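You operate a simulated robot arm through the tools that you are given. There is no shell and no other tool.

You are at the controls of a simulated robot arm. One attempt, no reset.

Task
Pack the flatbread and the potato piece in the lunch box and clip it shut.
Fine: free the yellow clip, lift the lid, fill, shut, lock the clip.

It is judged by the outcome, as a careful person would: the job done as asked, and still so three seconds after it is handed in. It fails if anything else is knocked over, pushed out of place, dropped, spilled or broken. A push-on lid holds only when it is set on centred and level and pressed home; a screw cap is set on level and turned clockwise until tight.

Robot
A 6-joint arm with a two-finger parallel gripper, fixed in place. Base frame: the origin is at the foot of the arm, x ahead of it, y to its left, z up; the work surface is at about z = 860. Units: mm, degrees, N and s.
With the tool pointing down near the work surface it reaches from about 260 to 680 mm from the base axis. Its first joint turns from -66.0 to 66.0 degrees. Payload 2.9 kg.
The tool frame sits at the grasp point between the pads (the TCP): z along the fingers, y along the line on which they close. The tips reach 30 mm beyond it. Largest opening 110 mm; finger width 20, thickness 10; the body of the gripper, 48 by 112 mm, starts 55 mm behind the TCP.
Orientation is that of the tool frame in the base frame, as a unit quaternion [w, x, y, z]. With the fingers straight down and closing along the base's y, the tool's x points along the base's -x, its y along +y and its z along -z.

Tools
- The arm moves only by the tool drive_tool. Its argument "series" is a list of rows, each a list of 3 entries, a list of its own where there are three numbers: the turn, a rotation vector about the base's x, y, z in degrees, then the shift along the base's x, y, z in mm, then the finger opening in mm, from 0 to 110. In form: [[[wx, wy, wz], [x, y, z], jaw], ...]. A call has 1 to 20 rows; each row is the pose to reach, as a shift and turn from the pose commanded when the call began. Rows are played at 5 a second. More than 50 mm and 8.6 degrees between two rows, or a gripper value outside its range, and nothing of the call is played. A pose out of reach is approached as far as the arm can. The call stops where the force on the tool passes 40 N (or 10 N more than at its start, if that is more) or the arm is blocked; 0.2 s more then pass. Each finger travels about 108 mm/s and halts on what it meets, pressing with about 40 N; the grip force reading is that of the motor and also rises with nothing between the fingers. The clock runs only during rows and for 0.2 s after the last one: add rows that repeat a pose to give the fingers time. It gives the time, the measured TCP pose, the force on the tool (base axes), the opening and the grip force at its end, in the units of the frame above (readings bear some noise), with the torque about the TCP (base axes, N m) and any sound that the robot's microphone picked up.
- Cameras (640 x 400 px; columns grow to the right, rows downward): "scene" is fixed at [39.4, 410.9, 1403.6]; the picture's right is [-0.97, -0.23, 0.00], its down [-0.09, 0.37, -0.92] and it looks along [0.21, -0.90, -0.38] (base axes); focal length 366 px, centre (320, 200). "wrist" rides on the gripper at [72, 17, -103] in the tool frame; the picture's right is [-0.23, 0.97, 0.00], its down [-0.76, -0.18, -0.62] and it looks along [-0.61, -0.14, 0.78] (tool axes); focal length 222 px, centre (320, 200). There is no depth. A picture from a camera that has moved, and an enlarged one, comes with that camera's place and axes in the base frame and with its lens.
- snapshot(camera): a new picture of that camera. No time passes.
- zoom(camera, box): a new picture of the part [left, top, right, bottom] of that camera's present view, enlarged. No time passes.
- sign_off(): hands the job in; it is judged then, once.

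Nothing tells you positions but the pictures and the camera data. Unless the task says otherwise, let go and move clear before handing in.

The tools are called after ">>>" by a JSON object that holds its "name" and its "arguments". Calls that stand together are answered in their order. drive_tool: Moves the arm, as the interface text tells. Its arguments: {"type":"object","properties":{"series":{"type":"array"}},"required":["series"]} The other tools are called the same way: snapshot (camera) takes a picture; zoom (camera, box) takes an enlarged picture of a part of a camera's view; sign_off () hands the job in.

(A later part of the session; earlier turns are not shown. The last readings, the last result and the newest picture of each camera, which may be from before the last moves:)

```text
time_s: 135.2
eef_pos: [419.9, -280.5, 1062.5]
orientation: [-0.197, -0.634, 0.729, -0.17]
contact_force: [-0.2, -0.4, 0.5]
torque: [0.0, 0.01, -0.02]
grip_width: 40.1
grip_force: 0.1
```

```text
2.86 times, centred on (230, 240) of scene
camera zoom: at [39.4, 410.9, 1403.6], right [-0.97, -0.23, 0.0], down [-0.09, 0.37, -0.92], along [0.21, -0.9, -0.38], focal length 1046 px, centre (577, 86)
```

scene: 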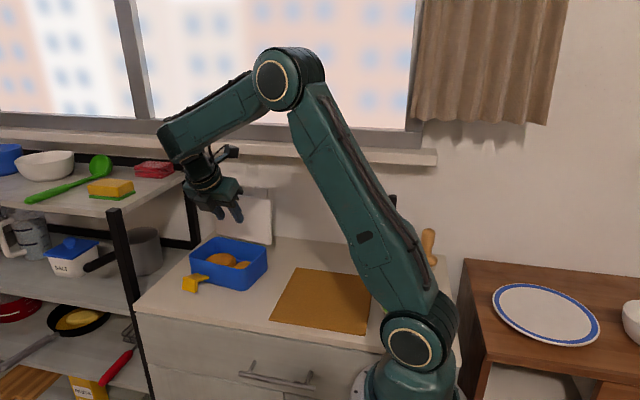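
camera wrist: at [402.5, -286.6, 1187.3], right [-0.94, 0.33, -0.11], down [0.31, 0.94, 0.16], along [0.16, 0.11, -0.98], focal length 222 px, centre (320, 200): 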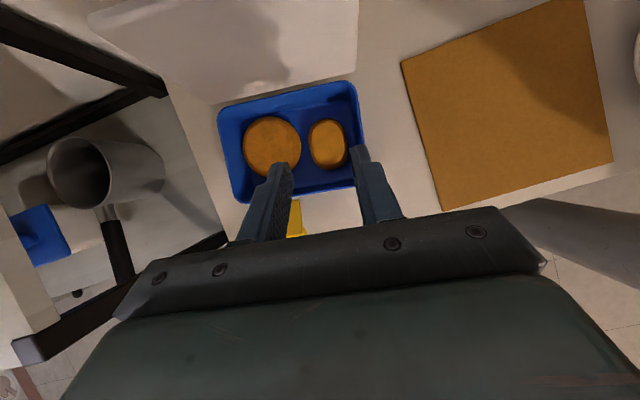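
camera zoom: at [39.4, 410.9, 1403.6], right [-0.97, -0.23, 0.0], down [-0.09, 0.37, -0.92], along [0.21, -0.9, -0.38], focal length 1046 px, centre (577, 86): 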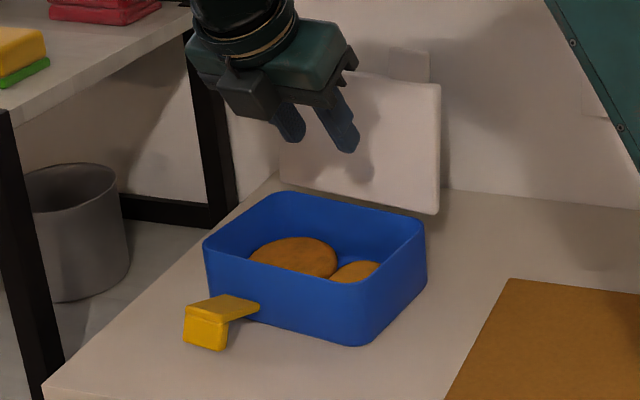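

Bread and potato are both inside, below the rim. Next I'll close the lid. First I'll bring the tool back to vertical and yaw it to straddle the lid's tab from above.

>>> {"name": "drive_tool", "arguments": {"series": [[[7.4, -1.05, 0], [-8, 8, 15], 40], [[14.9, -2.1, 0], [-16, 15, 30], 40], [[22.3, -3.15, 0], [-24, 20, 50], 40], [[29.7, -4.2, 0], [-30, 20, 68], 40], [[29.7, -4.2, 0], [-30, 20, 68], 40]]}}

>>> {"name": "drive_tool", "arguments": {"series": [[[0, 0, -8.2], [0, 0, 0], 36], [[0, 0, -16.4], [0, 0, 0], 36], [[0, 0, -24.6], [0, 0, 0], 36], [[0, 0, -32.8], [0, 0, 0], 36], [[0, 0, -41], [0, 0, 0], 36], [[0, 0, -49.2], [0, 0, 0], 36], [[0, 0, -57.4], [0, 0, 0], 36], [[0, 0, -65.6], [0, 0, 0], 36], [[0, 0, -73.8], [0, 0, 0], 36], [[0, 0, -82], [0, 0, 0], 36], [[0, 0, -90], [0, 0, 0], 36], [[0, 0, -90], [0, 0, 0], 36]]}}

>>> {"name": "snapshot", "arguments": {"camera": "wrist"}}

>>> {"name": "snapshot", "arguments": {"camera": "scene"}}

```text
time_s: 136.3
eef_pos: [390.8, -262.7, 1130.4]
orientation: [0.0, -0.656, 0.755, 0.0]
contact_force: [0.2, 0.2, 0.3]
torque: [0.0, -0.02, -0.01]
grip_width: 40.0
grip_force: 0.1
```

```text
time_s: 138.9
eef_pos: [390.1, -259.5, 1130.4]
orientation: [-0.002, 0.069, 0.998, 0.001]
contact_force: [-0.7, 0.7, -0.4]
torque: [-0.01, 0.01, 0.03]
grip_width: 35.8
grip_force: 0.0
```

```text
taken
camera wrist: at [320.8, -231.9, 1232.8], right [0.36, 0.93, 0.0], down [0.73, -0.28, 0.62], along [0.58, -0.23, -0.78], focal length 222 px, centre (320, 200)
```

wrist: 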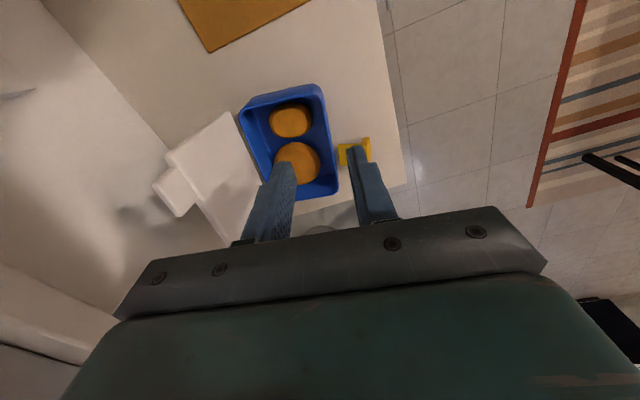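

```text
taken
```

scene: 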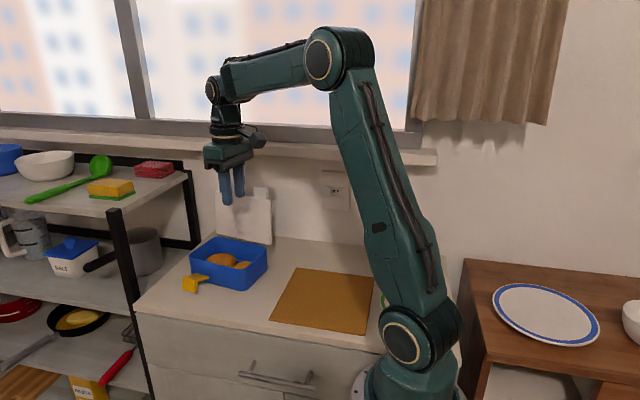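

>>> {"name": "zoom", "arguments": {"camera": "wrist", "box": [130, 70, 350, 250]}}

```text
2.22 times, centred on (240, 160) of wrist
camera zoom: at [320.8, -231.9, 1232.8], right [0.36, 0.93, 0.0], down [0.73, -0.28, 0.62], along [0.58, -0.23, -0.78], focal length 494 px, centre (498, 289)
```

zoom: 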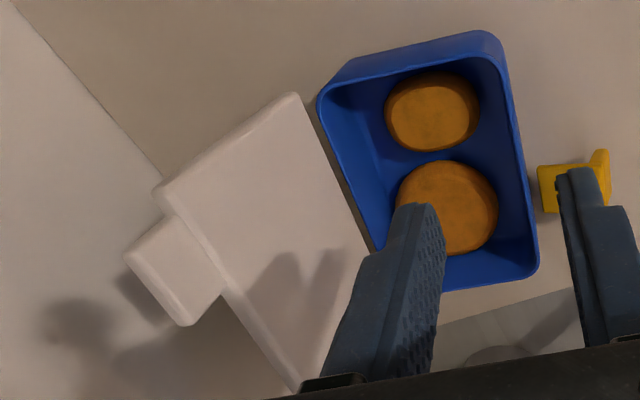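

>>> {"name": "drive_tool", "arguments": {"series": [[[0, 0, 0], [-1, -40, 0], 32], [[0, 0, 0], [-2, -80, 0], 32], [[0, 0, 0], [-3, -115, 0], 32], [[0, 0, 0], [-3, -147, 0], 32], [[0, 0, 0], [-3, -147, 0], 32]]}}

>>> {"name": "zoom", "arguments": {"camera": "wrist", "box": [190, 50, 410, 240]}}

>>> {"name": "zoom", "arguments": {"camera": "scene", "box": [150, 150, 310, 310]}}

```text
time_s: 140.2
eef_pos: [386.6, -408.1, 1129.3]
orientation: [-0.001, 0.07, 0.998, 0.0]
contact_force: [-0.4, 0.4, 0.3]
torque: [0.0, 0.0, -0.02]
grip_width: 31.8
grip_force: 0.0
```

```text
2.11 times, centred on (300, 145) of wrist
camera zoom: at [317.8, -380.3, 1232.0], right [0.36, 0.93, 0.0], down [0.73, -0.28, 0.62], along [0.58, -0.22, -0.78], focal length 468 px, centre (362, 316)
```

zoom: 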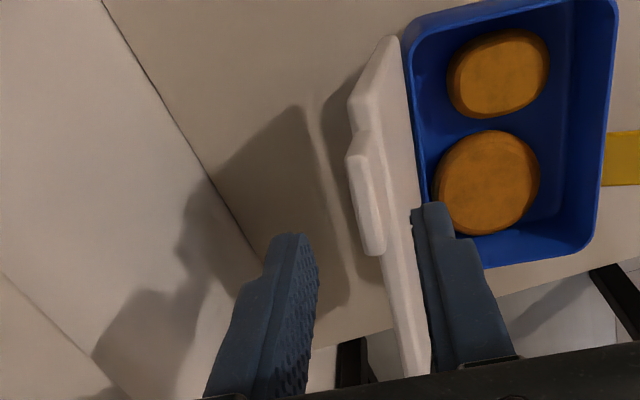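

```text
2.50 times, centred on (230, 230) of scene
camera zoom: at [39.4, 410.9, 1403.6], right [-0.97, -0.23, 0.0], down [-0.09, 0.37, -0.92], along [0.21, -0.9, -0.38], focal length 915 px, centre (545, 125)
```

zoom: 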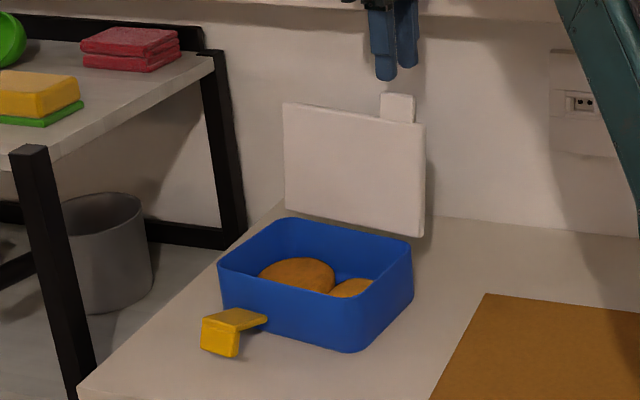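

>>> {"name": "drive_tool", "arguments": {"series": [[[0, 0, 0], [-0.5, 4, -15], 34], [[0, 0, 0], [-0.5, 4, -30], 34], [[0, 0, 0], [-0.5, 4, -42], 34], [[0, 0, 0], [-0.5, 4, -48], 34], [[0, 0, 0], [-0.5, 4, -48], 34]]}}

>>> {"name": "zoom", "arguments": {"camera": "wrist", "box": [190, 50, 410, 240]}}

>>> {"name": "zoom", "arguments": {"camera": "scene", "box": [150, 150, 310, 310]}}

```text
time_s: 141.3
eef_pos: [385.7, -403.8, 1083.1]
orientation: [-0.002, 0.07, 0.998, 0.0]
contact_force: [0.1, 0.0, -0.3]
torque: [0.04, -0.01, 0.0]
grip_width: 34.1
grip_force: 0.0
```

```text
2.11 times, centred on (300, 145) of wrist
camera zoom: at [317.2, -375.4, 1185.0], right [0.36, 0.93, 0.0], down [0.73, -0.28, 0.62], along [0.58, -0.22, -0.78], focal length 468 px, centre (362, 316)
```

zoom: 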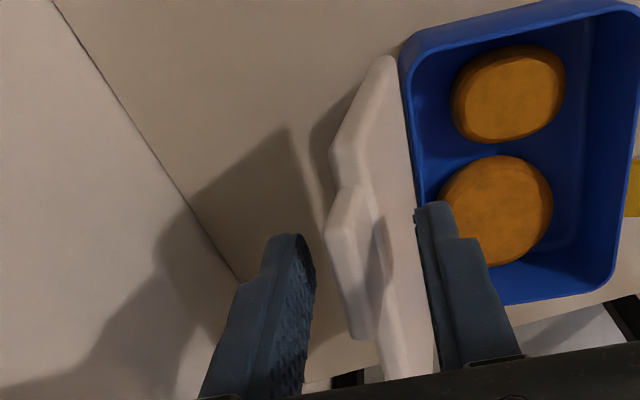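

```text
2.50 times, centred on (230, 230) of scene
camera zoom: at [39.4, 410.9, 1403.6], right [-0.97, -0.23, 0.0], down [-0.09, 0.37, -0.92], along [0.21, -0.9, -0.38], focal length 915 px, centre (545, 125)
```

zoom: 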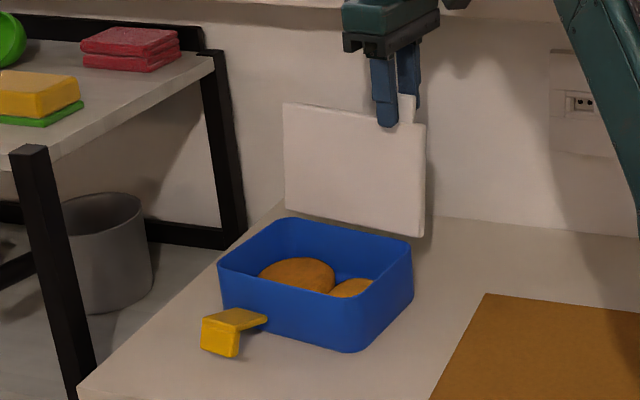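

>>> {"name": "drive_tool", "arguments": {"series": [[[0, 0, 0], [0, 0, 0], 26], [[0, 0, 0], [0, 0, 0], 20], [[0, 0, 0], [0.6, 4, 0], 18], [[0, 0, 0], [1.1, 8, 0], 17], [[0, 0, 0], [1.5, 11, 0], 16], [[0, 0, 0], [1.5, 11, 0], 13], [[0, 0, 0], [1.5, 11, 0], 10], [[0, 0, 0], [1.5, 11, 0], 8], [[0, 0, 0], [1.5, 11, 0], 8]]}}

>>> {"name": "zoom", "arguments": {"camera": "wrist", "box": [190, 50, 410, 240]}}

>>> {"name": "zoom", "arguments": {"camera": "scene", "box": [150, 150, 310, 310]}}

```text
time_s: 143.3
eef_pos: [387.6, -392.2, 1082.4]
orientation: [-0.002, 0.07, 0.998, 0.001]
contact_force: [0.2, 0.5, 1.5]
torque: [0.15, -0.07, 0.06]
grip_width: 9.4
grip_force: 9.5
```

```text
2.11 times, centred on (300, 145) of wrist
camera zoom: at [319.5, -363.8, 1185.1], right [0.36, 0.93, 0.0], down [0.73, -0.28, 0.62], along [0.58, -0.22, -0.78], focal length 468 px, centre (362, 316)
```

zoom: 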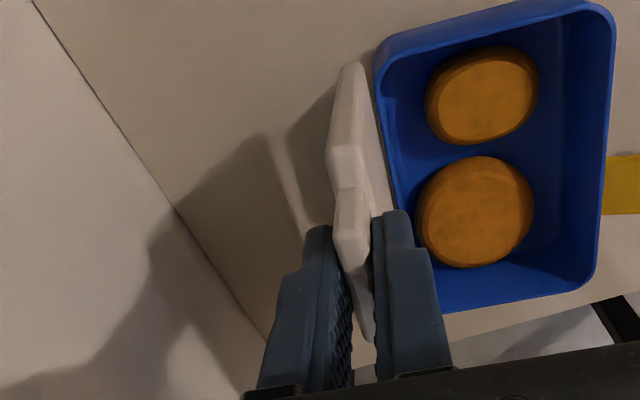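

```text
2.50 times, centred on (230, 230) of scene
camera zoom: at [39.4, 411.0, 1403.6], right [-0.97, -0.23, 0.0], down [-0.09, 0.37, -0.92], along [0.21, -0.9, -0.38], focal length 915 px, centre (545, 125)
```

zoom: 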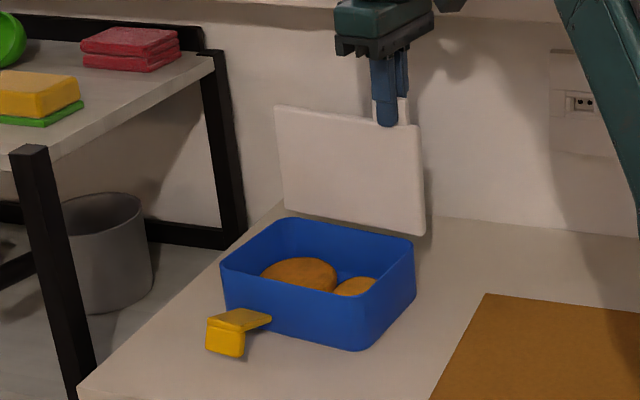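

The lid is upright and lightly pinched. I'll bring it down along the reverse arc, rotating the tool with it.

>>> {"name": "drive_tool", "arguments": {"series": [[[-3.96, 0.56, 0], [1.5, 10.6, -0.2], 8], [[-7.92, 1.11, 0], [3, 21.2, -1.1], 8], [[-11.9, 1.67, 0], [4.4, 31.7, -2.7], 8], [[-15.8, 2.22, 0], [5.9, 42, -5.1], 8], [[-19.8, 2.78, 0], [7.3, 52.1, -8.2], 8], [[-23.8, 3.34, 0], [8.7, 62.1, -12], 8], [[-27.7, 3.89, 0], [10.1, 71.7, -16.5], 8], [[-31.7, 4.45, 0], [11.4, 80.9, -21.7], 8], [[-31.7, 4.45, 0], [11.4, 80.9, -21.7], 8]]}}

>>> {"name": "zoom", "arguments": {"camera": "scene", "box": [150, 170, 310, 310]}}

>>> {"name": "snapshot", "arguments": {"camera": "wrist"}}

```text
time_s: 145.3
eef_pos: [399.2, -310.1, 1061.2]
orientation: [-0.02, 0.067, 0.959, -0.276]
contact_force: [2.0, 5.0, 9.3]
torque: [-0.14, -0.09, 0.12]
grip_width: 9.2
grip_force: 0.7
```

```text
2.86 times, centred on (230, 240) of scene
camera zoom: at [39.4, 411.2, 1403.5], right [-0.97, -0.23, 0.0], down [-0.09, 0.37, -0.92], along [0.21, -0.9, -0.38], focal length 1046 px, centre (577, 86)
```

zoom: 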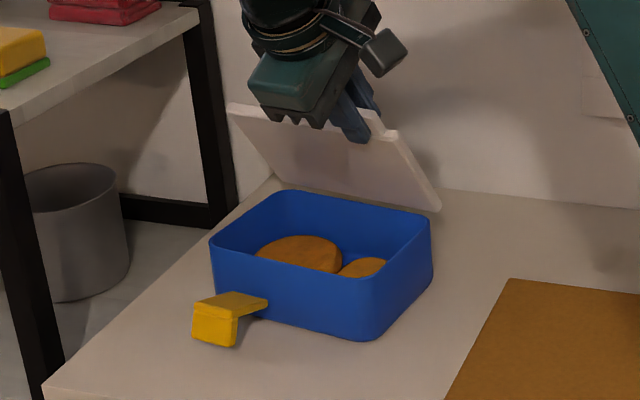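

```text
taken
camera wrist: at [336.8, -230.8, 1138.5], right [0.34, 0.78, -0.52], down [0.78, 0.07, 0.62], along [0.52, -0.62, -0.59], focal length 222 px, centre (320, 200)
```

wrist: 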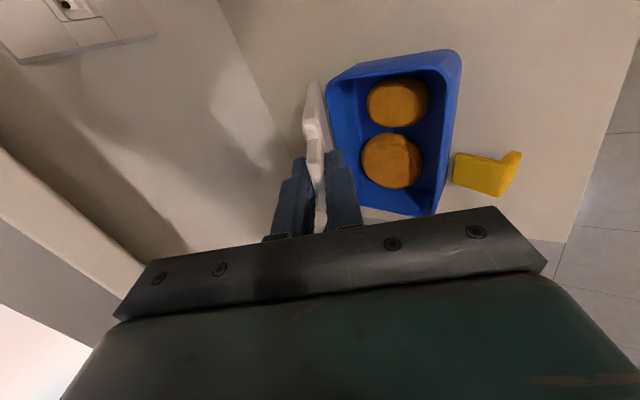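

>>> {"name": "drive_tool", "arguments": {"series": [[[-3.96, 0.56, 0], [1.3, 9.5, -5], 8], [[-7.92, 1.11, 0], [2.5, 18, -11.5], 8], [[-11.9, 1.67, 0], [3.7, 26.1, -18.6], 8], [[-15.8, 2.22, 0], [4.7, 33.7, -26.1], 8], [[-19.8, 2.78, 0], [5.7, 40.7, -34.3], 8], [[-23.8, 3.34, 0], [6.6, 47.1, -42.8], 8], [[-27.7, 3.89, 0], [7.4, 53, -51.9], 8], [[-27.7, 3.89, 0], [7.4, 53, -51.9], 8]]}}

>>> {"name": "zoom", "arguments": {"camera": "scene", "box": [150, 170, 310, 310]}}

>>> {"name": "snapshot", "arguments": {"camera": "wrist"}}

```text
time_s: 147.2
eef_pos: [407.8, -259.7, 1008.8]
orientation: [-0.036, 0.061, 0.864, -0.498]
contact_force: [0.6, 0.1, 0.1]
torque: [-0.07, 0.0, -0.01]
grip_width: 8.9
grip_force: 1.4
```

```text
2.86 times, centred on (230, 240) of scene
camera zoom: at [39.4, 410.9, 1403.6], right [-0.97, -0.23, 0.0], down [-0.09, 0.37, -0.92], along [0.21, -0.9, -0.38], focal length 1046 px, centre (577, 86)
```

zoom: 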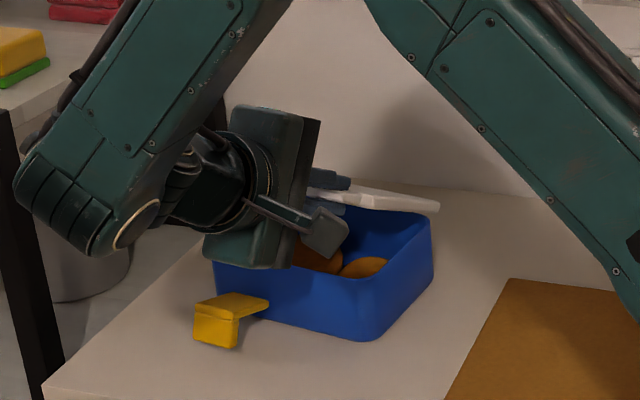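

```text
taken
camera wrist: at [349.9, -150.3, 1045.0], right [0.29, 0.45, -0.84], down [0.82, 0.34, 0.46], along [0.49, -0.83, -0.27], focal length 222 px, centre (320, 200)
```

wrist: 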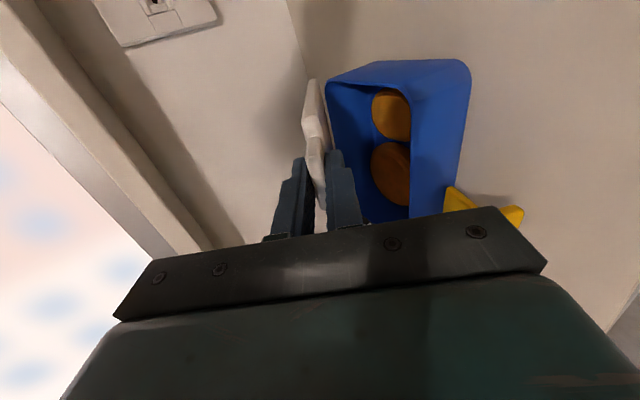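

>>> {"name": "drive_tool", "arguments": {"series": [[[-3.96, 0.56, 0], [0.7, 5.2, -9.4], 8], [[-7.92, 1.11, 0], [1.4, 9.7, -19], 8], [[-11.9, 1.67, 0], [1.9, 13.6, -29], 8], [[-15.8, 2.22, 0], [2.3, 16.6, -39.3], 8], [[-19.8, 2.78, 0], [2.7, 19.1, -49.7], 8], [[-19.8, 2.78, 0], [2.7, 19.1, -49.7], 8]]}}

>>> {"name": "zoom", "arguments": {"camera": "scene", "box": [150, 190, 310, 310]}}

>>> {"name": "snapshot", "arguments": {"camera": "wrist"}}

```text
time_s: 148.6
eef_pos: [407.8, -238.9, 957.6]
orientation: [-0.046, 0.055, 0.764, -0.642]
contact_force: [-1.5, -1.3, 0.1]
torque: [-0.24, 0.05, 0.06]
grip_width: 9.0
grip_force: 9.7
```

```text
3.33 times, centred on (230, 250) of scene
camera zoom: at [39.4, 410.9, 1403.6], right [-0.97, -0.23, 0.0], down [-0.09, 0.37, -0.92], along [0.21, -0.9, -0.38], focal length 1220 px, centre (620, 33)
```

zoom: 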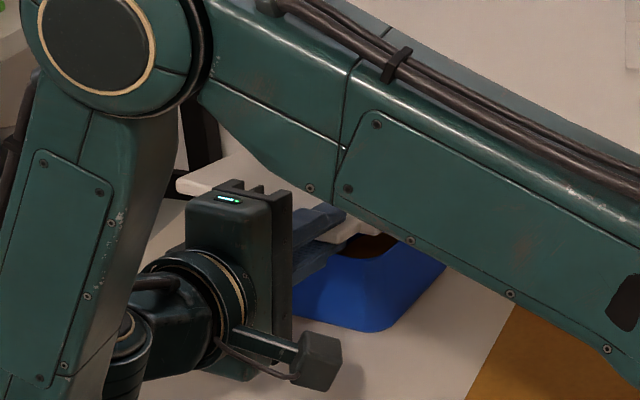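

```text
taken
camera wrist: at [351.8, -124.2, 959.4], right [0.25, 0.13, -0.96], down [0.84, 0.47, 0.28], along [0.49, -0.87, 0.0], focal length 222 px, centre (320, 200)
```

wrist: 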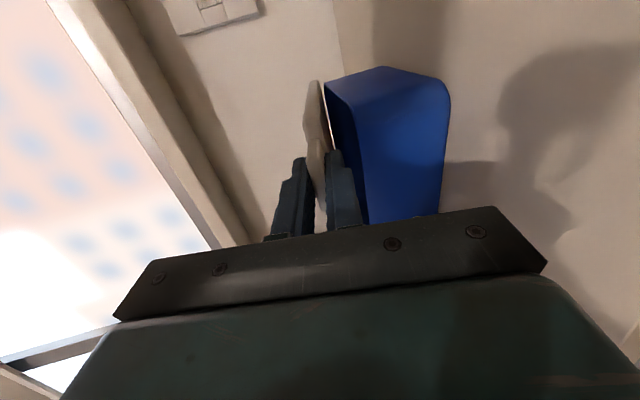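

>>> {"name": "drive_tool", "arguments": {"series": [[[-2, 0.28, 0], [0.1, 0.9, -5.3], 8], [[-3.96, 0.56, 0], [0.2, 1.7, -10.6], 8], [[-5.9, 0.83, 0], [0.3, 2.2, -15.9], 8], [[-7.9, 1.11, 0], [0.4, 2.6, -20], 8], [[-7.9, 1.11, 0], [0.4, 2.6, -20], 8]]}}

>>> {"name": "snapshot", "arguments": {"camera": "wrist"}}

```text
time_s: 149.8
eef_pos: [402.3, -246.0, 951.4]
orientation: [-0.043, 0.052, 0.758, -0.649]
contact_force: [-0.5, -2.9, 7.4]
torque: [-1.2, 0.43, 0.12]
grip_width: 9.2
grip_force: 40.0
out of reach, approached as far as the arm can: row 1, 2, 3, 4, 5
```

```text
taken
camera wrist: at [344.0, -129.5, 949.8], right [0.25, 0.12, -0.96], down [0.83, 0.48, 0.27], along [0.49, -0.87, 0.02], focal length 222 px, centre (320, 200)
```

wrist: 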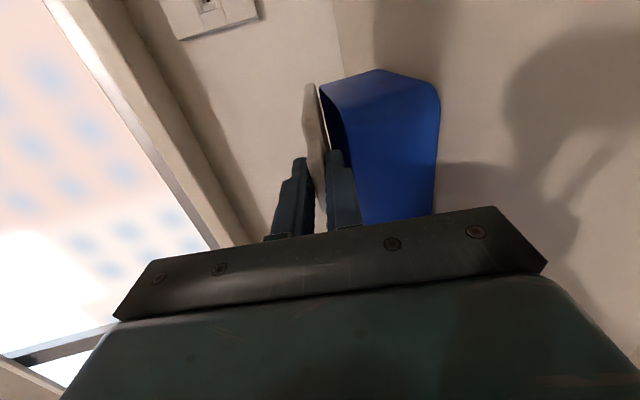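

This is the reach limit, with the lid about 7° above closed. I'll open the jaws slowly so the lower finger sets the tab down gently.

>>> {"name": "drive_tool", "arguments": {"series": [[[0, 0, 0], [0, 0, 0], 10], [[0, 0, 0], [0, 0, 0], 12], [[0, 0, 0], [0, 0, 0], 15], [[0, 0, 0], [0, 0, 0], 18], [[0, 0, 0], [0, 0, 0], 21], [[0, 0, 0], [0, 0, 0], 24], [[0, 0, 0], [0, 0, 0], 27], [[0, 0, 0], [0, 0, 0], 30], [[0, 0, 0], [0, 0, 0], 33], [[0, 0, 0], [0, 0, 0], 36], [[0, 0, 0], [0, 0, 0], 39], [[0, 0, 0], [0, 0, 0], 42], [[0, 0, 0], [0, 0, 0], 46], [[0, 0, 0], [0, 0, 0], 46]]}}

>>> {"name": "snapshot", "arguments": {"camera": "wrist"}}

>>> {"name": "zoom", "arguments": {"camera": "scene", "box": [150, 190, 310, 310]}}

```text
time_s: 152.8
eef_pos: [401.3, -243.9, 950.1]
orientation: [-0.044, 0.051, 0.759, -0.648]
contact_force: [0.7, 0.8, -0.3]
torque: [0.0, 0.02, -0.02]
grip_width: 46.0
grip_force: 0.0
```

```text
taken
camera wrist: at [344.2, -129.2, 949.3], right [0.25, 0.12, -0.96], down [0.83, 0.48, 0.27], along [0.49, -0.87, 0.02], focal length 222 px, centre (320, 200)
```

wrist: 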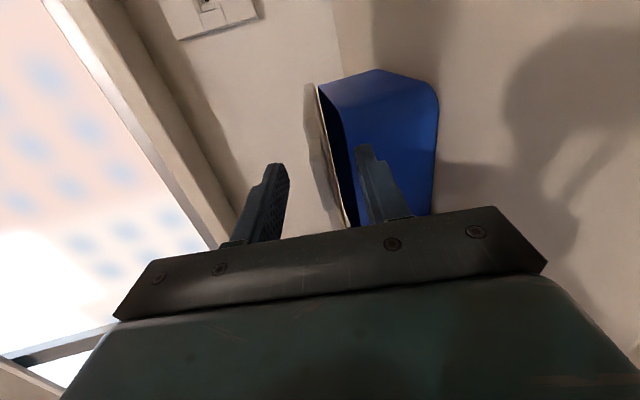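

```text
3.33 times, centred on (230, 250) of scene
camera zoom: at [39.4, 410.9, 1403.6], right [-0.97, -0.23, 0.0], down [-0.09, 0.37, -0.92], along [0.21, -0.9, -0.38], focal length 1220 px, centre (620, 33)
```

zoom: 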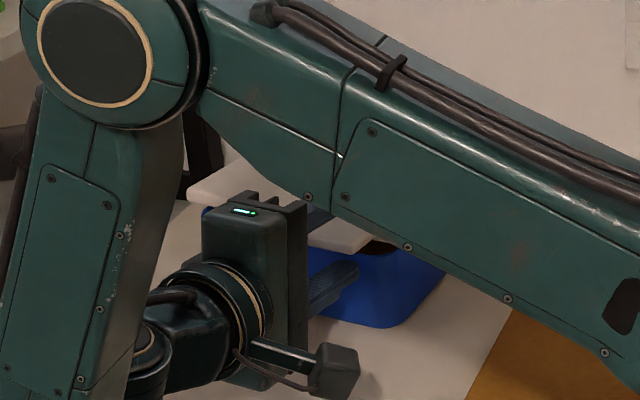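

The lid holds itself at a small angle, so its hinge has friction. I'll withdraw the fingers forward and then press the lid down from above.

>>> {"name": "drive_tool", "arguments": {"series": [[[2, -0.3, 0], [2, 14, 4], 46], [[5, -0.7, 0], [4, 30, 10], 46], [[9, -1.3, 0], [6, 45, 22], 46], [[14, -2, 0], [7, 55, 40], 40], [[20, -2.8, 0], [7, 60, 62], 30], [[27, -3.8, 0], [7, 60, 85], 15], [[34, -4.8, 0], [5, 55, 105], 0], [[34, -4.8, 0], [5, 55, 105], 0]]}}

>>> {"name": "snapshot", "arguments": {"camera": "wrist"}}

>>> {"name": "zoom", "arguments": {"camera": "scene", "box": [150, 190, 310, 310]}}

```text
time_s: 154.6
eef_pos: [407.4, -188.1, 1056.3]
orientation: [-0.025, 0.064, 0.917, -0.394]
contact_force: [0.7, 0.5, 0.0]
torque: [0.02, 0.02, 0.0]
grip_width: 0.1
grip_force: 38.0
```

```text
taken
camera wrist: at [346.7, -91.4, 1113.9], right [0.32, 0.63, -0.71], down [0.8, 0.22, 0.56], along [0.51, -0.74, -0.43], focal length 222 px, centre (320, 200)
```

wrist: 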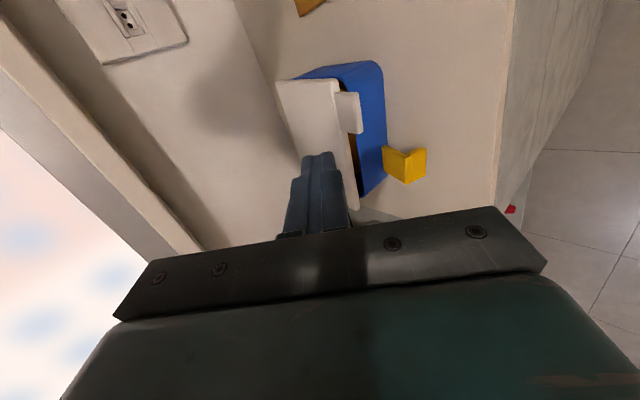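

```text
3.33 times, centred on (230, 250) of scene
camera zoom: at [39.4, 410.9, 1403.6], right [-0.97, -0.23, 0.0], down [-0.09, 0.37, -0.92], along [0.21, -0.9, -0.38], focal length 1220 px, centre (620, 33)
```

zoom: 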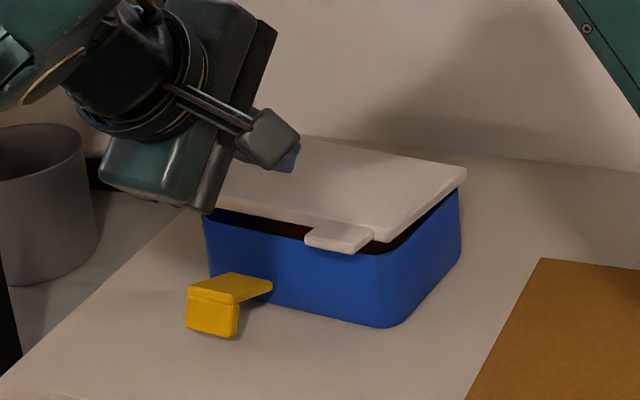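

>>> {"name": "drive_tool", "arguments": {"series": [[[7.7, -1.1, 0], [0, -5, 15], 0], [[15.3, -2.2, 0], [0, -15, 30], 0], [[23, -3.3, 0], [0, -30, 45], 0], [[30.7, -4.3, 0], [-5, -50, 60], 0], [[38.3, -5.4, 0], [-10, -75, 70], 0], [[46, -6.5, 0], [-15, -100, 75], 0], [[46, -6.5, 0], [-20, -125, 75], 0], [[46, -6.5, 0], [-20, -125, 75], 0]]}}

>>> {"name": "zoom", "arguments": {"camera": "wrist", "box": [220, 30, 420, 210]}}

>>> {"name": "zoom", "arguments": {"camera": "scene", "box": [150, 190, 310, 310]}}

```text
time_s: 156.3
eef_pos: [387.8, -314.8, 1131.9]
orientation: [0.003, 0.069, 0.998, -0.001]
contact_force: [-0.4, -0.8, -0.8]
torque: [-0.02, 0.03, 0.01]
grip_width: 0.1
grip_force: 37.5
```

```text
2.22 times, centred on (320, 120) of wrist
camera zoom: at [317.2, -286.3, 1234.3], right [0.36, 0.93, 0.0], down [0.73, -0.28, 0.63], along [0.58, -0.23, -0.78], focal length 494 px, centre (320, 378)
```

zoom: 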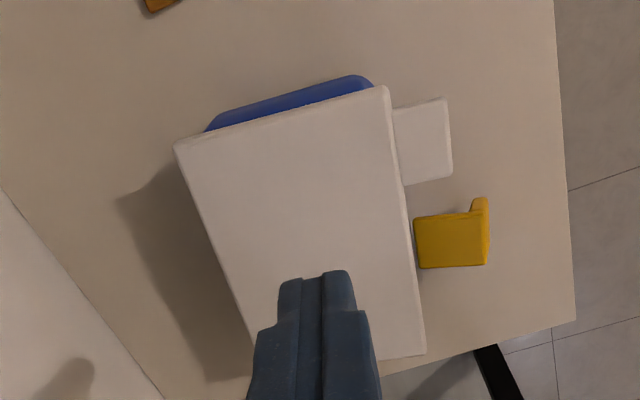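

```text
3.33 times, centred on (230, 250) of scene
camera zoom: at [39.4, 410.9, 1403.6], right [-0.97, -0.23, 0.0], down [-0.09, 0.37, -0.92], along [0.21, -0.9, -0.38], focal length 1220 px, centre (620, 33)
```

zoom: 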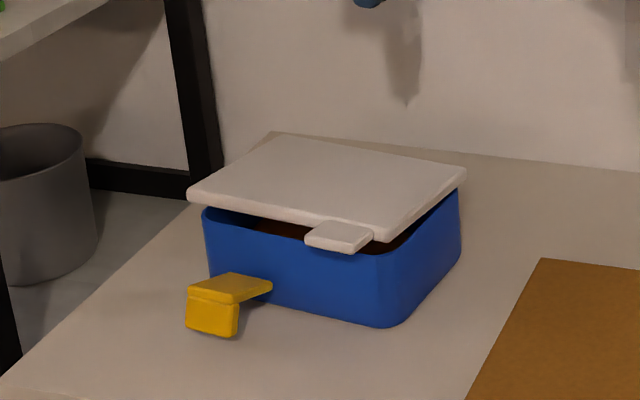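

The lid sits about 6° open, centred at (447, -338) with a yaw of -7°. I'll press its front middle straight down with closed fingers.

>>> {"name": "drive_tool", "arguments": {"series": [[[0, 0, 0], [25, 8, -40], 0], [[0, 0, 0], [50, 15, -85], 0], [[0, 0, 0], [64, 20, -125], 0], [[0, 0, 0], [64, 20, -145], 0], [[0, 0, 0], [64, 20, -151], 0], [[0, 0, 0], [64, 20, -155], 0], [[0, 0, 0], [64, 20, -159], 0], [[0, 0, 0], [64, 20, -162], 0], [[0, 0, 0], [64, 20, -164.5], 0], [[0, 0, 0], [64, 20, -164.5], 0]]}}

>>> {"name": "zoom", "arguments": {"camera": "scene", "box": [150, 190, 310, 310]}}

>>> {"name": "snapshot", "arguments": {"camera": "wrist"}}

```text
refused: row 2 steps farther than a row can; nothing moved
```

```text
3.33 times, centred on (230, 250) of scene
camera zoom: at [39.4, 410.9, 1403.6], right [-0.97, -0.23, 0.0], down [-0.09, 0.37, -0.92], along [0.21, -0.9, -0.38], focal length 1220 px, centre (620, 33)
```

zoom: 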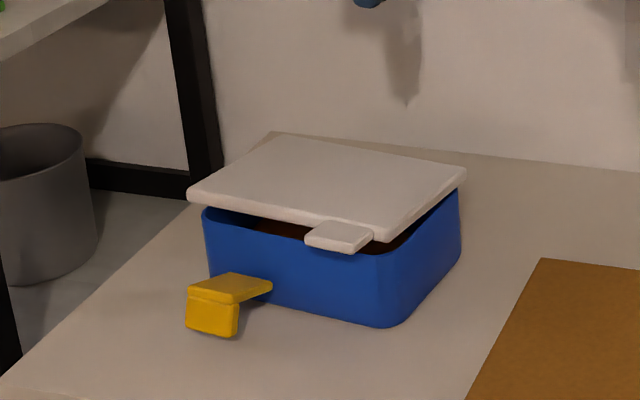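

```text
taken
camera wrist: at [317.2, -286.3, 1234.3], right [0.36, 0.93, 0.0], down [0.73, -0.28, 0.63], along [0.58, -0.23, -0.78], focal length 222 px, centre (320, 200)
```

wrist: 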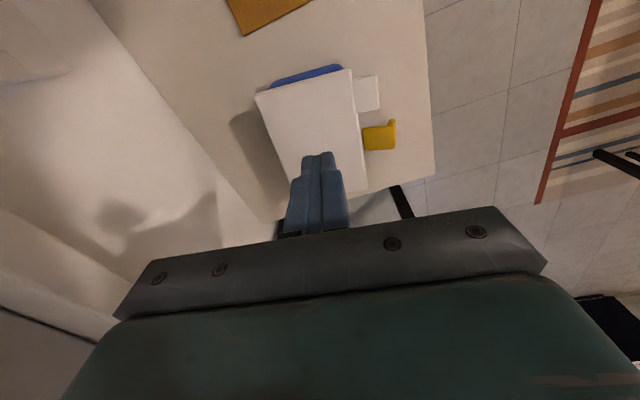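

One step was too long and nothing moved. I'll resend it with smaller steps.

>>> {"name": "drive_tool", "arguments": {"series": [[[0, 0, 0], [16, 5, -30], 0], [[0, 0, 0], [32, 10, -65], 0], [[0, 0, 0], [48, 15, -100], 0], [[0, 0, 0], [64, 20, -130], 0], [[0, 0, 0], [64, 20, -146], 0], [[0, 0, 0], [64, 20, -151], 0], [[0, 0, 0], [64, 20, -155], 0], [[0, 0, 0], [64, 20, -159], 0], [[0, 0, 0], [64, 20, -162], 0], [[0, 0, 0], [64, 20, -164.5], 0], [[0, 0, 0], [64, 20, -164.5], 0]]}}

>>> {"name": "zoom", "arguments": {"camera": "scene", "box": [150, 190, 310, 310]}}

>>> {"name": "snapshot", "arguments": {"camera": "wrist"}}

```text
time_s: 158.8
eef_pos: [450.0, -294.5, 967.0]
orientation: [0.003, 0.07, 0.998, -0.002]
contact_force: [-0.8, 0.6, 3.4]
torque: [0.05, 0.05, 0.01]
grip_width: 0.0
grip_force: 37.6
```

```text
3.33 times, centred on (230, 250) of scene
camera zoom: at [39.4, 411.0, 1403.6], right [-0.97, -0.23, 0.0], down [-0.09, 0.37, -0.92], along [0.21, -0.9, -0.38], focal length 1220 px, centre (620, 33)
```

zoom: 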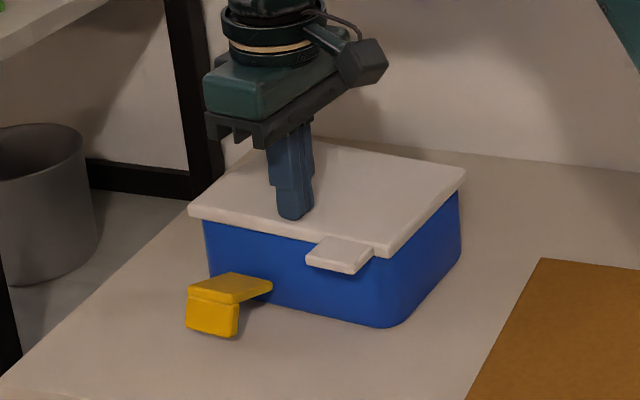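

```text
taken
camera wrist: at [381.5, -266.0, 1070.1], right [0.36, 0.93, 0.0], down [0.73, -0.28, 0.63], along [0.59, -0.23, -0.78], focal length 222 px, centre (320, 200)
```

wrist: 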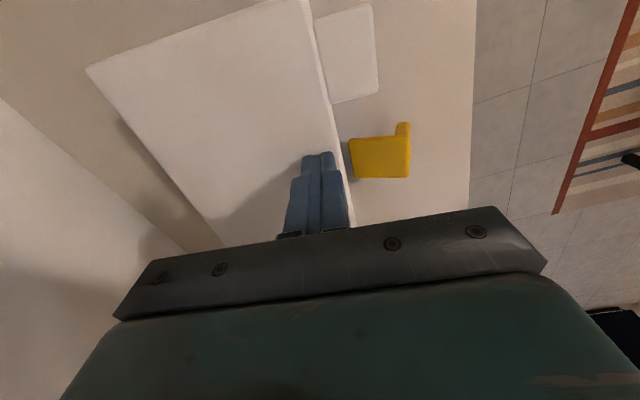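

>>> {"name": "drive_tool", "arguments": {"series": [[[0, 0, 0], [0, 0, -0.7], 0], [[0, 0, 0], [0, 0, -1.4], 0], [[0, 0, 0], [0, 0, -1.4], 0]]}}

>>> {"name": "zoom", "arguments": {"camera": "scene", "box": [170, 220, 290, 300]}}

```text
time_s: 159.6
eef_pos: [451.6, -295.9, 967.3]
orientation: [0.004, 0.07, 0.998, -0.002]
contact_force: [-5.8, 4.0, 17.5]
torque: [0.13, 0.31, -0.04]
grip_width: 0.0
grip_force: 38.1
```

```text
5.00 times, centred on (230, 260) of scene
camera zoom: at [39.0, 411.2, 1403.5], right [-0.97, -0.23, 0.0], down [-0.09, 0.37, -0.92], along [0.21, -0.9, -0.38], focal length 1830 px, centre (770, -100)
```

zoom: 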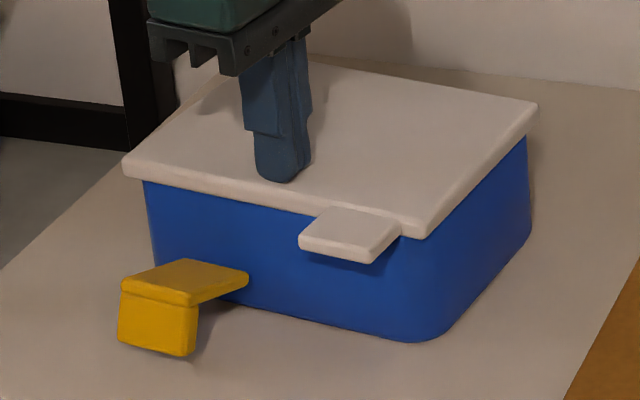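

The lid is fully down and doesn't move at 17 N. Now the clip: I'll lift off and rotate so the jaws close along the box's long axis, then look closely at it.

>>> {"name": "drive_tool", "arguments": {"series": [[[0, 0, 0], [0, 0, 15], 0], [[0, 0, 0], [0, 0, 45], 0], [[0, 0, -8.2], [3, 8, 60], 0], [[0, 0, -16.4], [6, 16, 60], 20], [[0, 0, -24.6], [9, 24, 60], 40], [[0, 0, -32.8], [12, 32, 60], 60], [[0, 0, -41], [16, 40, 60], 70], [[0, 0, -49.2], [20, 48, 60], 70], [[0, 0, -57.4], [24, 54, 60], 70], [[0, 0, -65.6], [28, 58, 60], 70], [[0, 0, -73.8], [32, 60, 60], 70], [[0, 0, -82], [34, 60, 60], 70], [[0, 0, -89], [36, 60, 60], 70], [[0, 0, -89], [36, 60, 60], 70]]}}

>>> {"name": "snapshot", "arguments": {"camera": "wrist"}}

>>> {"name": "zoom", "arguments": {"camera": "wrist", "box": [180, 60, 420, 220]}}

>>> {"name": "zoom", "arguments": {"camera": "scene", "box": [170, 220, 290, 300]}}

```text
time_s: 162.6
eef_pos: [487.8, -235.6, 1025.0]
orientation: [0.0, 0.749, 0.662, -0.003]
contact_force: [-0.3, 0.4, 0.0]
torque: [0.02, -0.02, -0.02]
grip_width: 69.7
grip_force: 0.0
```

```text
taken
camera wrist: at [513.7, -163.0, 1127.8], right [0.94, -0.35, 0.0], down [-0.27, -0.73, 0.63], along [-0.22, -0.59, -0.78], focal length 222 px, centre (320, 200)
```

wrist: 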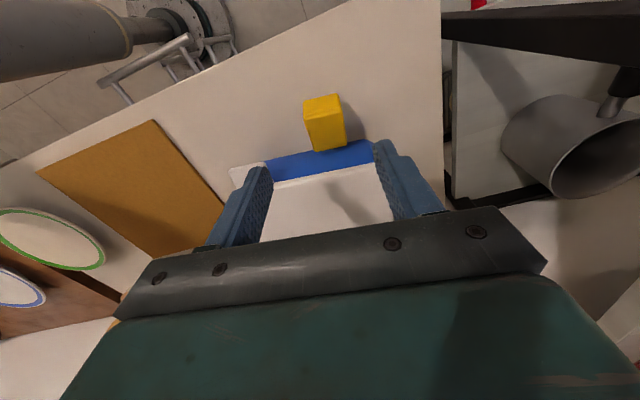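

```text
2.50 times, centred on (300, 140) of wrist
camera zoom: at [513.7, -163.0, 1127.8], right [0.94, -0.35, 0.0], down [-0.27, -0.73, 0.63], along [-0.22, -0.59, -0.78], focal length 555 px, centre (370, 350)
```

zoom: 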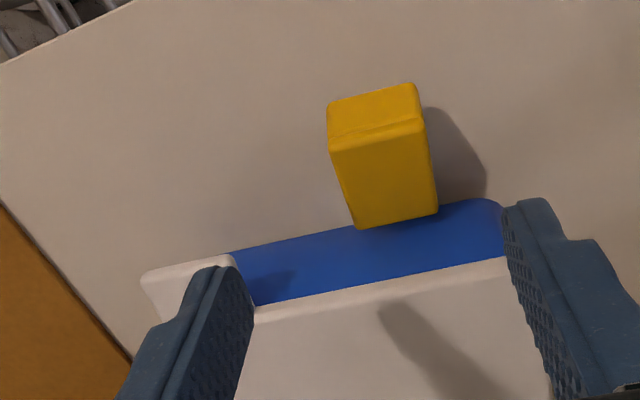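

```text
5.00 times, centred on (230, 260) of scene
camera zoom: at [39.4, 410.9, 1403.6], right [-0.97, -0.23, 0.0], down [-0.09, 0.37, -0.92], along [0.21, -0.9, -0.38], focal length 1830 px, centre (770, -100)
```

zoom: 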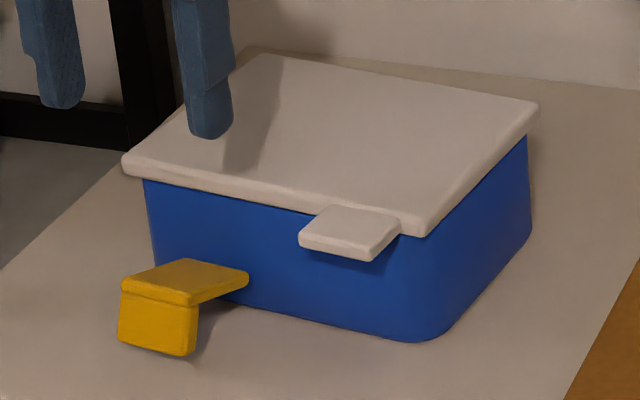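

The clip lies about 78° open, hinged at roughly (484, -272, 888), with its lever end near (489, -230). I'll straddle it from above and grip it by its sides near the lever.

>>> {"name": "drive_tool", "arguments": {"series": [[[0, 0, 0], [0.5, 1.5, -35], 70], [[0, 0, 0], [0.7, 1.5, -70], 70], [[0, 0, 0], [0.7, 1.5, -100], 70], [[0, 0, 0], [0.7, 1.5, -120], 70], [[0, 0, 0], [0.7, 1.5, -129], 70], [[0, 0, 0], [0.7, 1.5, -129], 70]]}}

>>> {"name": "zoom", "arguments": {"camera": "wrist", "box": [180, 60, 420, 220]}}

>>> {"name": "zoom", "arguments": {"camera": "scene", "box": [170, 220, 290, 300]}}

```text
time_s: 163.9
eef_pos: [486.6, -234.1, 897.3]
orientation: [0.0, 0.75, 0.662, -0.003]
contact_force: [-0.3, 0.4, 0.2]
torque: [-0.01, 0.0, -0.01]
grip_width: 70.2
grip_force: 0.1
```

```text
2.50 times, centred on (300, 140) of wrist
camera zoom: at [513.7, -162.7, 999.1], right [0.94, -0.34, 0.0], down [-0.27, -0.73, 0.63], along [-0.22, -0.59, -0.78], focal length 555 px, centre (370, 350)
```

zoom: 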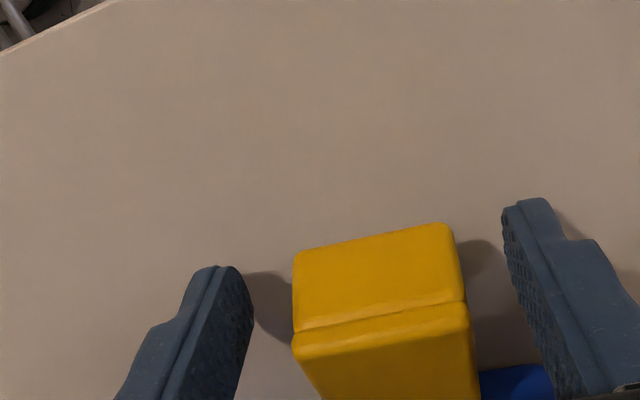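

```text
5.00 times, centred on (230, 260) of scene
camera zoom: at [39.4, 410.9, 1403.6], right [-0.97, -0.23, 0.0], down [-0.09, 0.37, -0.92], along [0.21, -0.9, -0.38], focal length 1830 px, centre (770, -100)
```

zoom: 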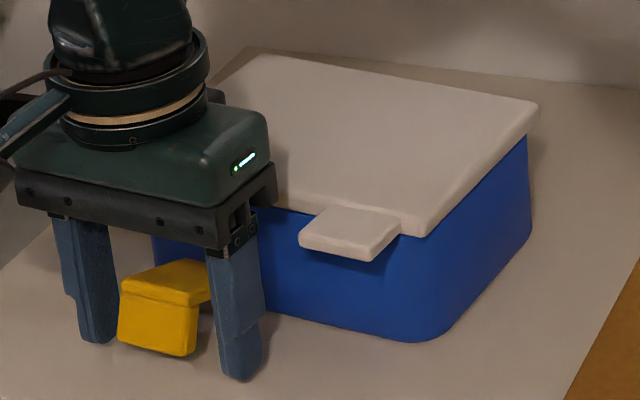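

>>> {"name": "drive_tool", "arguments": {"series": [[[0, 0, 0], [0, 0, 0], 60], [[0, 0, 0], [0, 0, 0], 50], [[0, 0, 0], [0, 0, 0], 45], [[0, 0, 0], [0, 0, 0], 42], [[0, 0, 0], [0, 0, 0], 40], [[0, 0, 0], [0, 0, 0], 38.5], [[0, 0, 0], [0, 0, 0], 38]]}}

>>> {"name": "zoom", "arguments": {"camera": "scene", "box": [170, 220, 290, 300]}}

```text
time_s: 165.6
eef_pos: [487.3, -233.6, 897.6]
orientation: [0.001, 0.749, 0.663, -0.003]
contact_force: [1.9, -0.3, 1.3]
torque: [-0.01, 0.16, 0.31]
grip_width: 39.6
grip_force: 39.8
```

```text
5.00 times, centred on (230, 260) of scene
camera zoom: at [39.5, 410.9, 1403.6], right [-0.97, -0.23, 0.0], down [-0.09, 0.37, -0.92], along [0.21, -0.9, -0.38], focal length 1830 px, centre (770, -100)
```

zoom: 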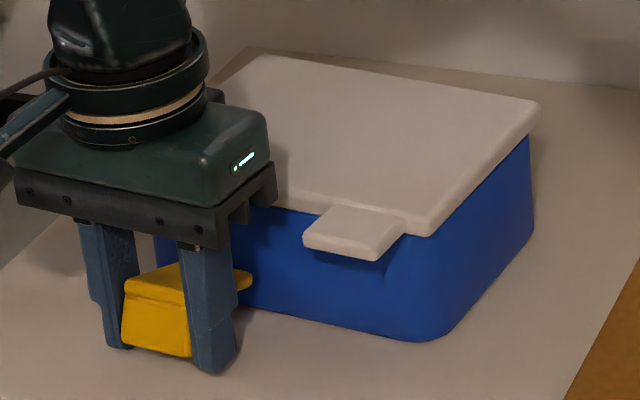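

>>> {"name": "drive_tool", "arguments": {"series": [[[0, 0, 0], [0, 0, 0], 39], [[0, 0, 0], [0, 0, 0], 39.3], [[0, 0, 0], [0, 0, 0], 39.4]]}}

```text
time_s: 166.3
eef_pos: [487.7, -235.3, 896.3]
orientation: [0.0, 0.75, 0.662, -0.003]
contact_force: [1.3, -0.2, 0.7]
torque: [-0.02, 0.0, 0.08]
grip_width: 40.1
grip_force: 20.4
```

>>> {"name": "drive_tool", "arguments": {"series": [[[0, 0, 0], [-0.2, -1.4, 4.8], 39.6], [[0, 0, 0], [-0.5, -4.2, 11], 39.6], [[0, 0, 0], [-1, -8, 16.6], 39.6], [[0, 0, 0], [-1.6, -12.8, 21.4], 39.6], [[0, 0, 0], [-2.3, -18.4, 25.3], 39.6], [[0, 0, 0], [-2.3, -18.4, 25.3], 39.6]]}}

>>> {"name": "zoom", "arguments": {"camera": "scene", "box": [170, 220, 290, 300]}}

>>> {"name": "zoom", "arguments": {"camera": "wrist", "box": [180, 80, 420, 240]}}

```text
time_s: 167.8
eef_pos: [485.1, -252.9, 923.2]
orientation: [0.001, 0.749, 0.662, -0.003]
contact_force: [-0.1, 0.8, 0.5]
torque: [-0.03, -0.01, 0.01]
grip_width: 40.7
grip_force: 0.4
```

```text
5.00 times, centred on (230, 260) of scene
camera zoom: at [39.4, 410.9, 1403.6], right [-0.97, -0.23, 0.0], down [-0.09, 0.37, -0.92], along [0.21, -0.9, -0.38], focal length 1830 px, centre (770, -100)
```

zoom: 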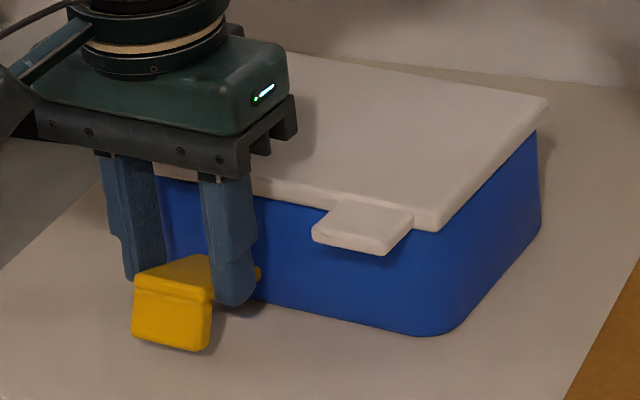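

```text
2.50 times, centred on (300, 160) of wrist
camera zoom: at [510.5, -180.9, 1024.9], right [0.94, -0.35, 0.0], down [-0.27, -0.73, 0.63], along [-0.22, -0.59, -0.78], focal length 555 px, centre (370, 300)
```

zoom: 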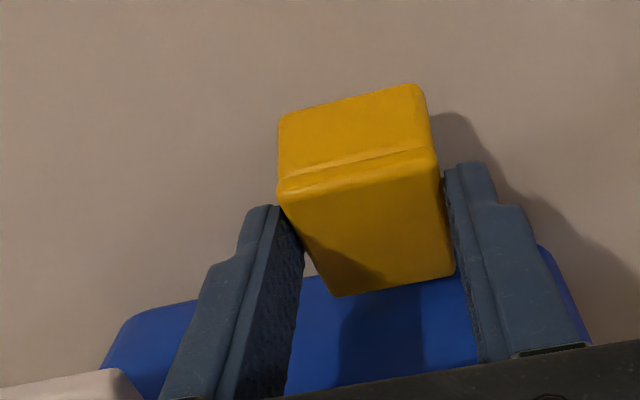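

The side grip slipped and the clip is still open, and the box shifted a few millimetres. The tool has to rotate together with the clip, so I'll retreat and re-measure from above.

>>> {"name": "drive_tool", "arguments": {"series": [[[0, 0, 0], [0, 0, 0], 60], [[0, 0, 0], [0, 0, 10], 70], [[0, 0, 0], [0, 5, 40], 70], [[0, 0, 0], [0, 15, 80], 70], [[0, 0, 0], [0, 25, 115], 70], [[0, 0, 0], [0, 25, 115], 70]]}}

>>> {"name": "zoom", "arguments": {"camera": "wrist", "box": [180, 60, 420, 220]}}

>>> {"name": "zoom", "arguments": {"camera": "scene", "box": [170, 220, 290, 300]}}

```text
time_s: 169.2
eef_pos: [484.5, -226.5, 1036.8]
orientation: [0.001, 0.749, 0.663, -0.003]
contact_force: [-0.1, 0.2, 0.1]
torque: [0.02, -0.01, 0.02]
grip_width: 69.9
grip_force: 0.1
```

```text
2.50 times, centred on (300, 140) of wrist
camera zoom: at [511.8, -155.4, 1138.3], right [0.94, -0.34, 0.0], down [-0.27, -0.73, 0.63], along [-0.22, -0.59, -0.78], focal length 555 px, centre (370, 350)
```

zoom: 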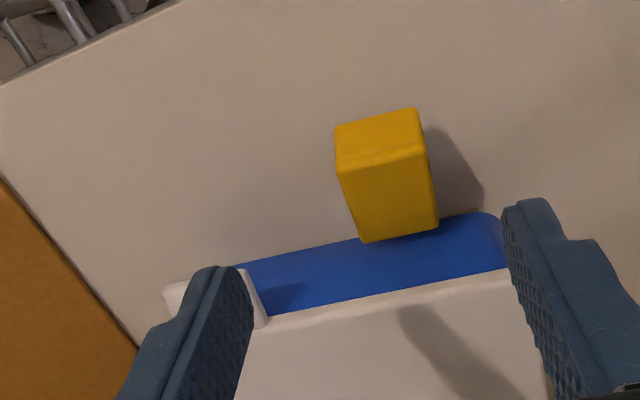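

```text
5.00 times, centred on (230, 260) of scene
camera zoom: at [39.4, 410.9, 1403.6], right [-0.97, -0.23, 0.0], down [-0.09, 0.37, -0.92], along [0.21, -0.9, -0.38], focal length 1830 px, centre (770, -100)
```

zoom: 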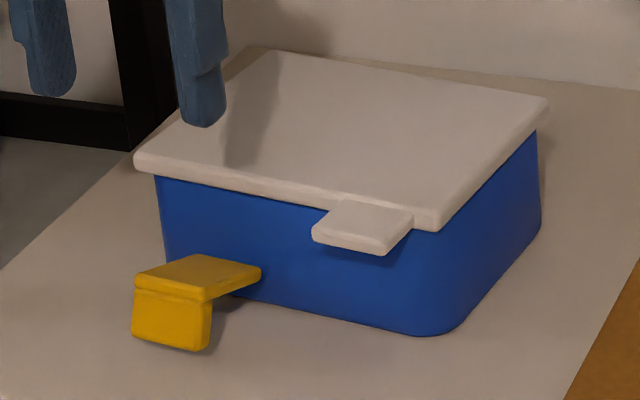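

Clip pose: plate from the hinge near (484, -277, 892) out to (488, -235, 905). I'll turn the tool half-round so the camera stays on top, then approach the clip from the front nearly horizontally, so I can rotate with it.

>>> {"name": "drive_tool", "arguments": {"series": [[[0, 0, 8.2], [-10, 2, 10], 70], [[0, 0, 16.4], [-20, 4, 20], 70], [[0, 0, 24.6], [-30, 6, 30], 70], [[0, 0, 32.8], [-40, 8, 40], 70], [[0, 0, 41], [-50, 10, 45], 70], [[0, 0, 49.2], [-55, 12, 45], 70], [[0, 0, 57.4], [-60, 14, 45], 70], [[0, 0, 65.6], [-60, 16, 45], 70], [[0, 0, 73.8], [-60, 18, 45], 70], [[0, 0, 82], [-60, 20, 45], 70], [[0, 0, 90.2], [-60, 20, 45], 70], [[0, 0, 98.4], [-60, 20, 45], 70], [[0, 0, 98.4], [-60, 20, 45], 70]]}}

>>> {"name": "drive_tool", "arguments": {"series": [[[0, 0, 8.2], [0, 0, 0], 70], [[0, 0, 16.4], [0, 0, 0], 70], [[0, 0, 24.6], [0, 0, 0], 70], [[0, 0, 32.8], [0, 0, 0], 70], [[0, 0, 41], [0, 0, 0], 70], [[0, 0, 49.2], [0, 0, 0], 70], [[0, 0, 57.4], [0, 0, 0], 70], [[0, 0, 65.6], [0, 0, 0], 70], [[0, 0, 73.8], [0, 0, 0], 70], [[0, 0, 82], [0, 0, 0], 70], [[0, 0, 83], [0, 0, 0], 70], [[0, 0, 83], [0, 0, 0], 70]]}}

```text
time_s: 171.9
eef_pos: [425.8, -207.8, 1082.8]
orientation: [0.003, -0.013, 1.0, -0.002]
contact_force: [-0.5, 0.2, -0.1]
torque: [-0.02, 0.01, -0.05]
grip_width: 70.2
grip_force: 0.0
```

```text
time_s: 174.6
eef_pos: [425.1, -206.4, 1081.3]
orientation: [0.003, -0.671, 0.741, 0.002]
contact_force: [-0.7, -0.3, -0.2]
torque: [0.01, 0.01, 0.02]
grip_width: 69.7
grip_force: 0.0
```

>>> {"name": "drive_tool", "arguments": {"series": [[[-7.7, 0.77, 0], [7, 10, -10], 70], [[-15.5, 1.55, 0], [15, 20, -20], 70], [[-23.2, 2.32, 0], [22, 30, -35], 70], [[-31, 3.1, 0], [30, 35, -50], 70], [[-38.7, 3.87, 0], [37, 40, -70], 70], [[-46.4, 4.65, 0], [45, 40, -90], 70], [[-54.2, 5.42, 0], [52, 38, -110], 70], [[-61.9, 6.2, 0], [60, 34, -130], 70], [[-69.65, 6.97, 0], [67, 30, -150], 70], [[-69.65, 6.97, 0], [67, 22, -163], 70], [[-69.65, 6.97, 0], [67, 22, -163], 70]]}}

>>> {"name": "snapshot", "arguments": {"camera": "wrist"}}

>>> {"name": "snapshot", "arguments": {"camera": "scene"}}

```text
time_s: 176.9
eef_pos: [491.6, -185.3, 919.1]
orientation: [-0.423, -0.551, 0.607, -0.385]
contact_force: [-0.6, 0.2, 0.0]
torque: [0.0, 0.02, 0.04]
grip_width: 69.8
grip_force: 0.0
```

```text
taken
camera wrist: at [482.0, -110.5, 1022.2], right [-0.96, 0.17, -0.21], down [0.26, 0.83, -0.5], along [0.09, -0.54, -0.84], focal length 222 px, centre (320, 200)
```

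wrist: 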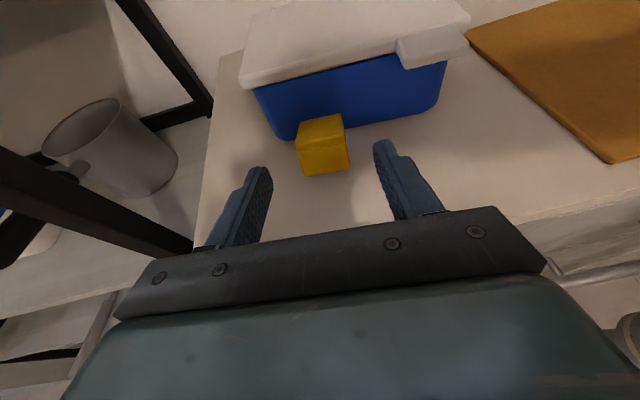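

```text
taken
```

scene: 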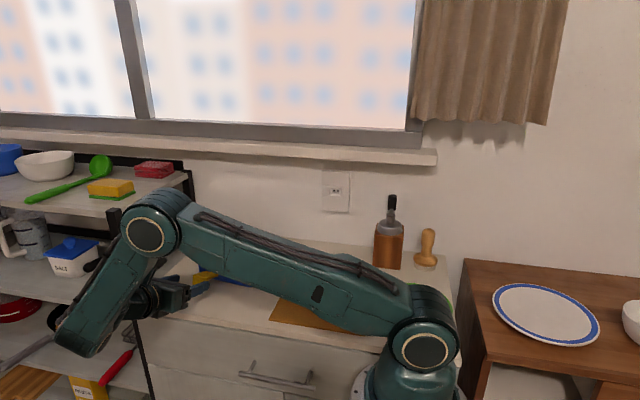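

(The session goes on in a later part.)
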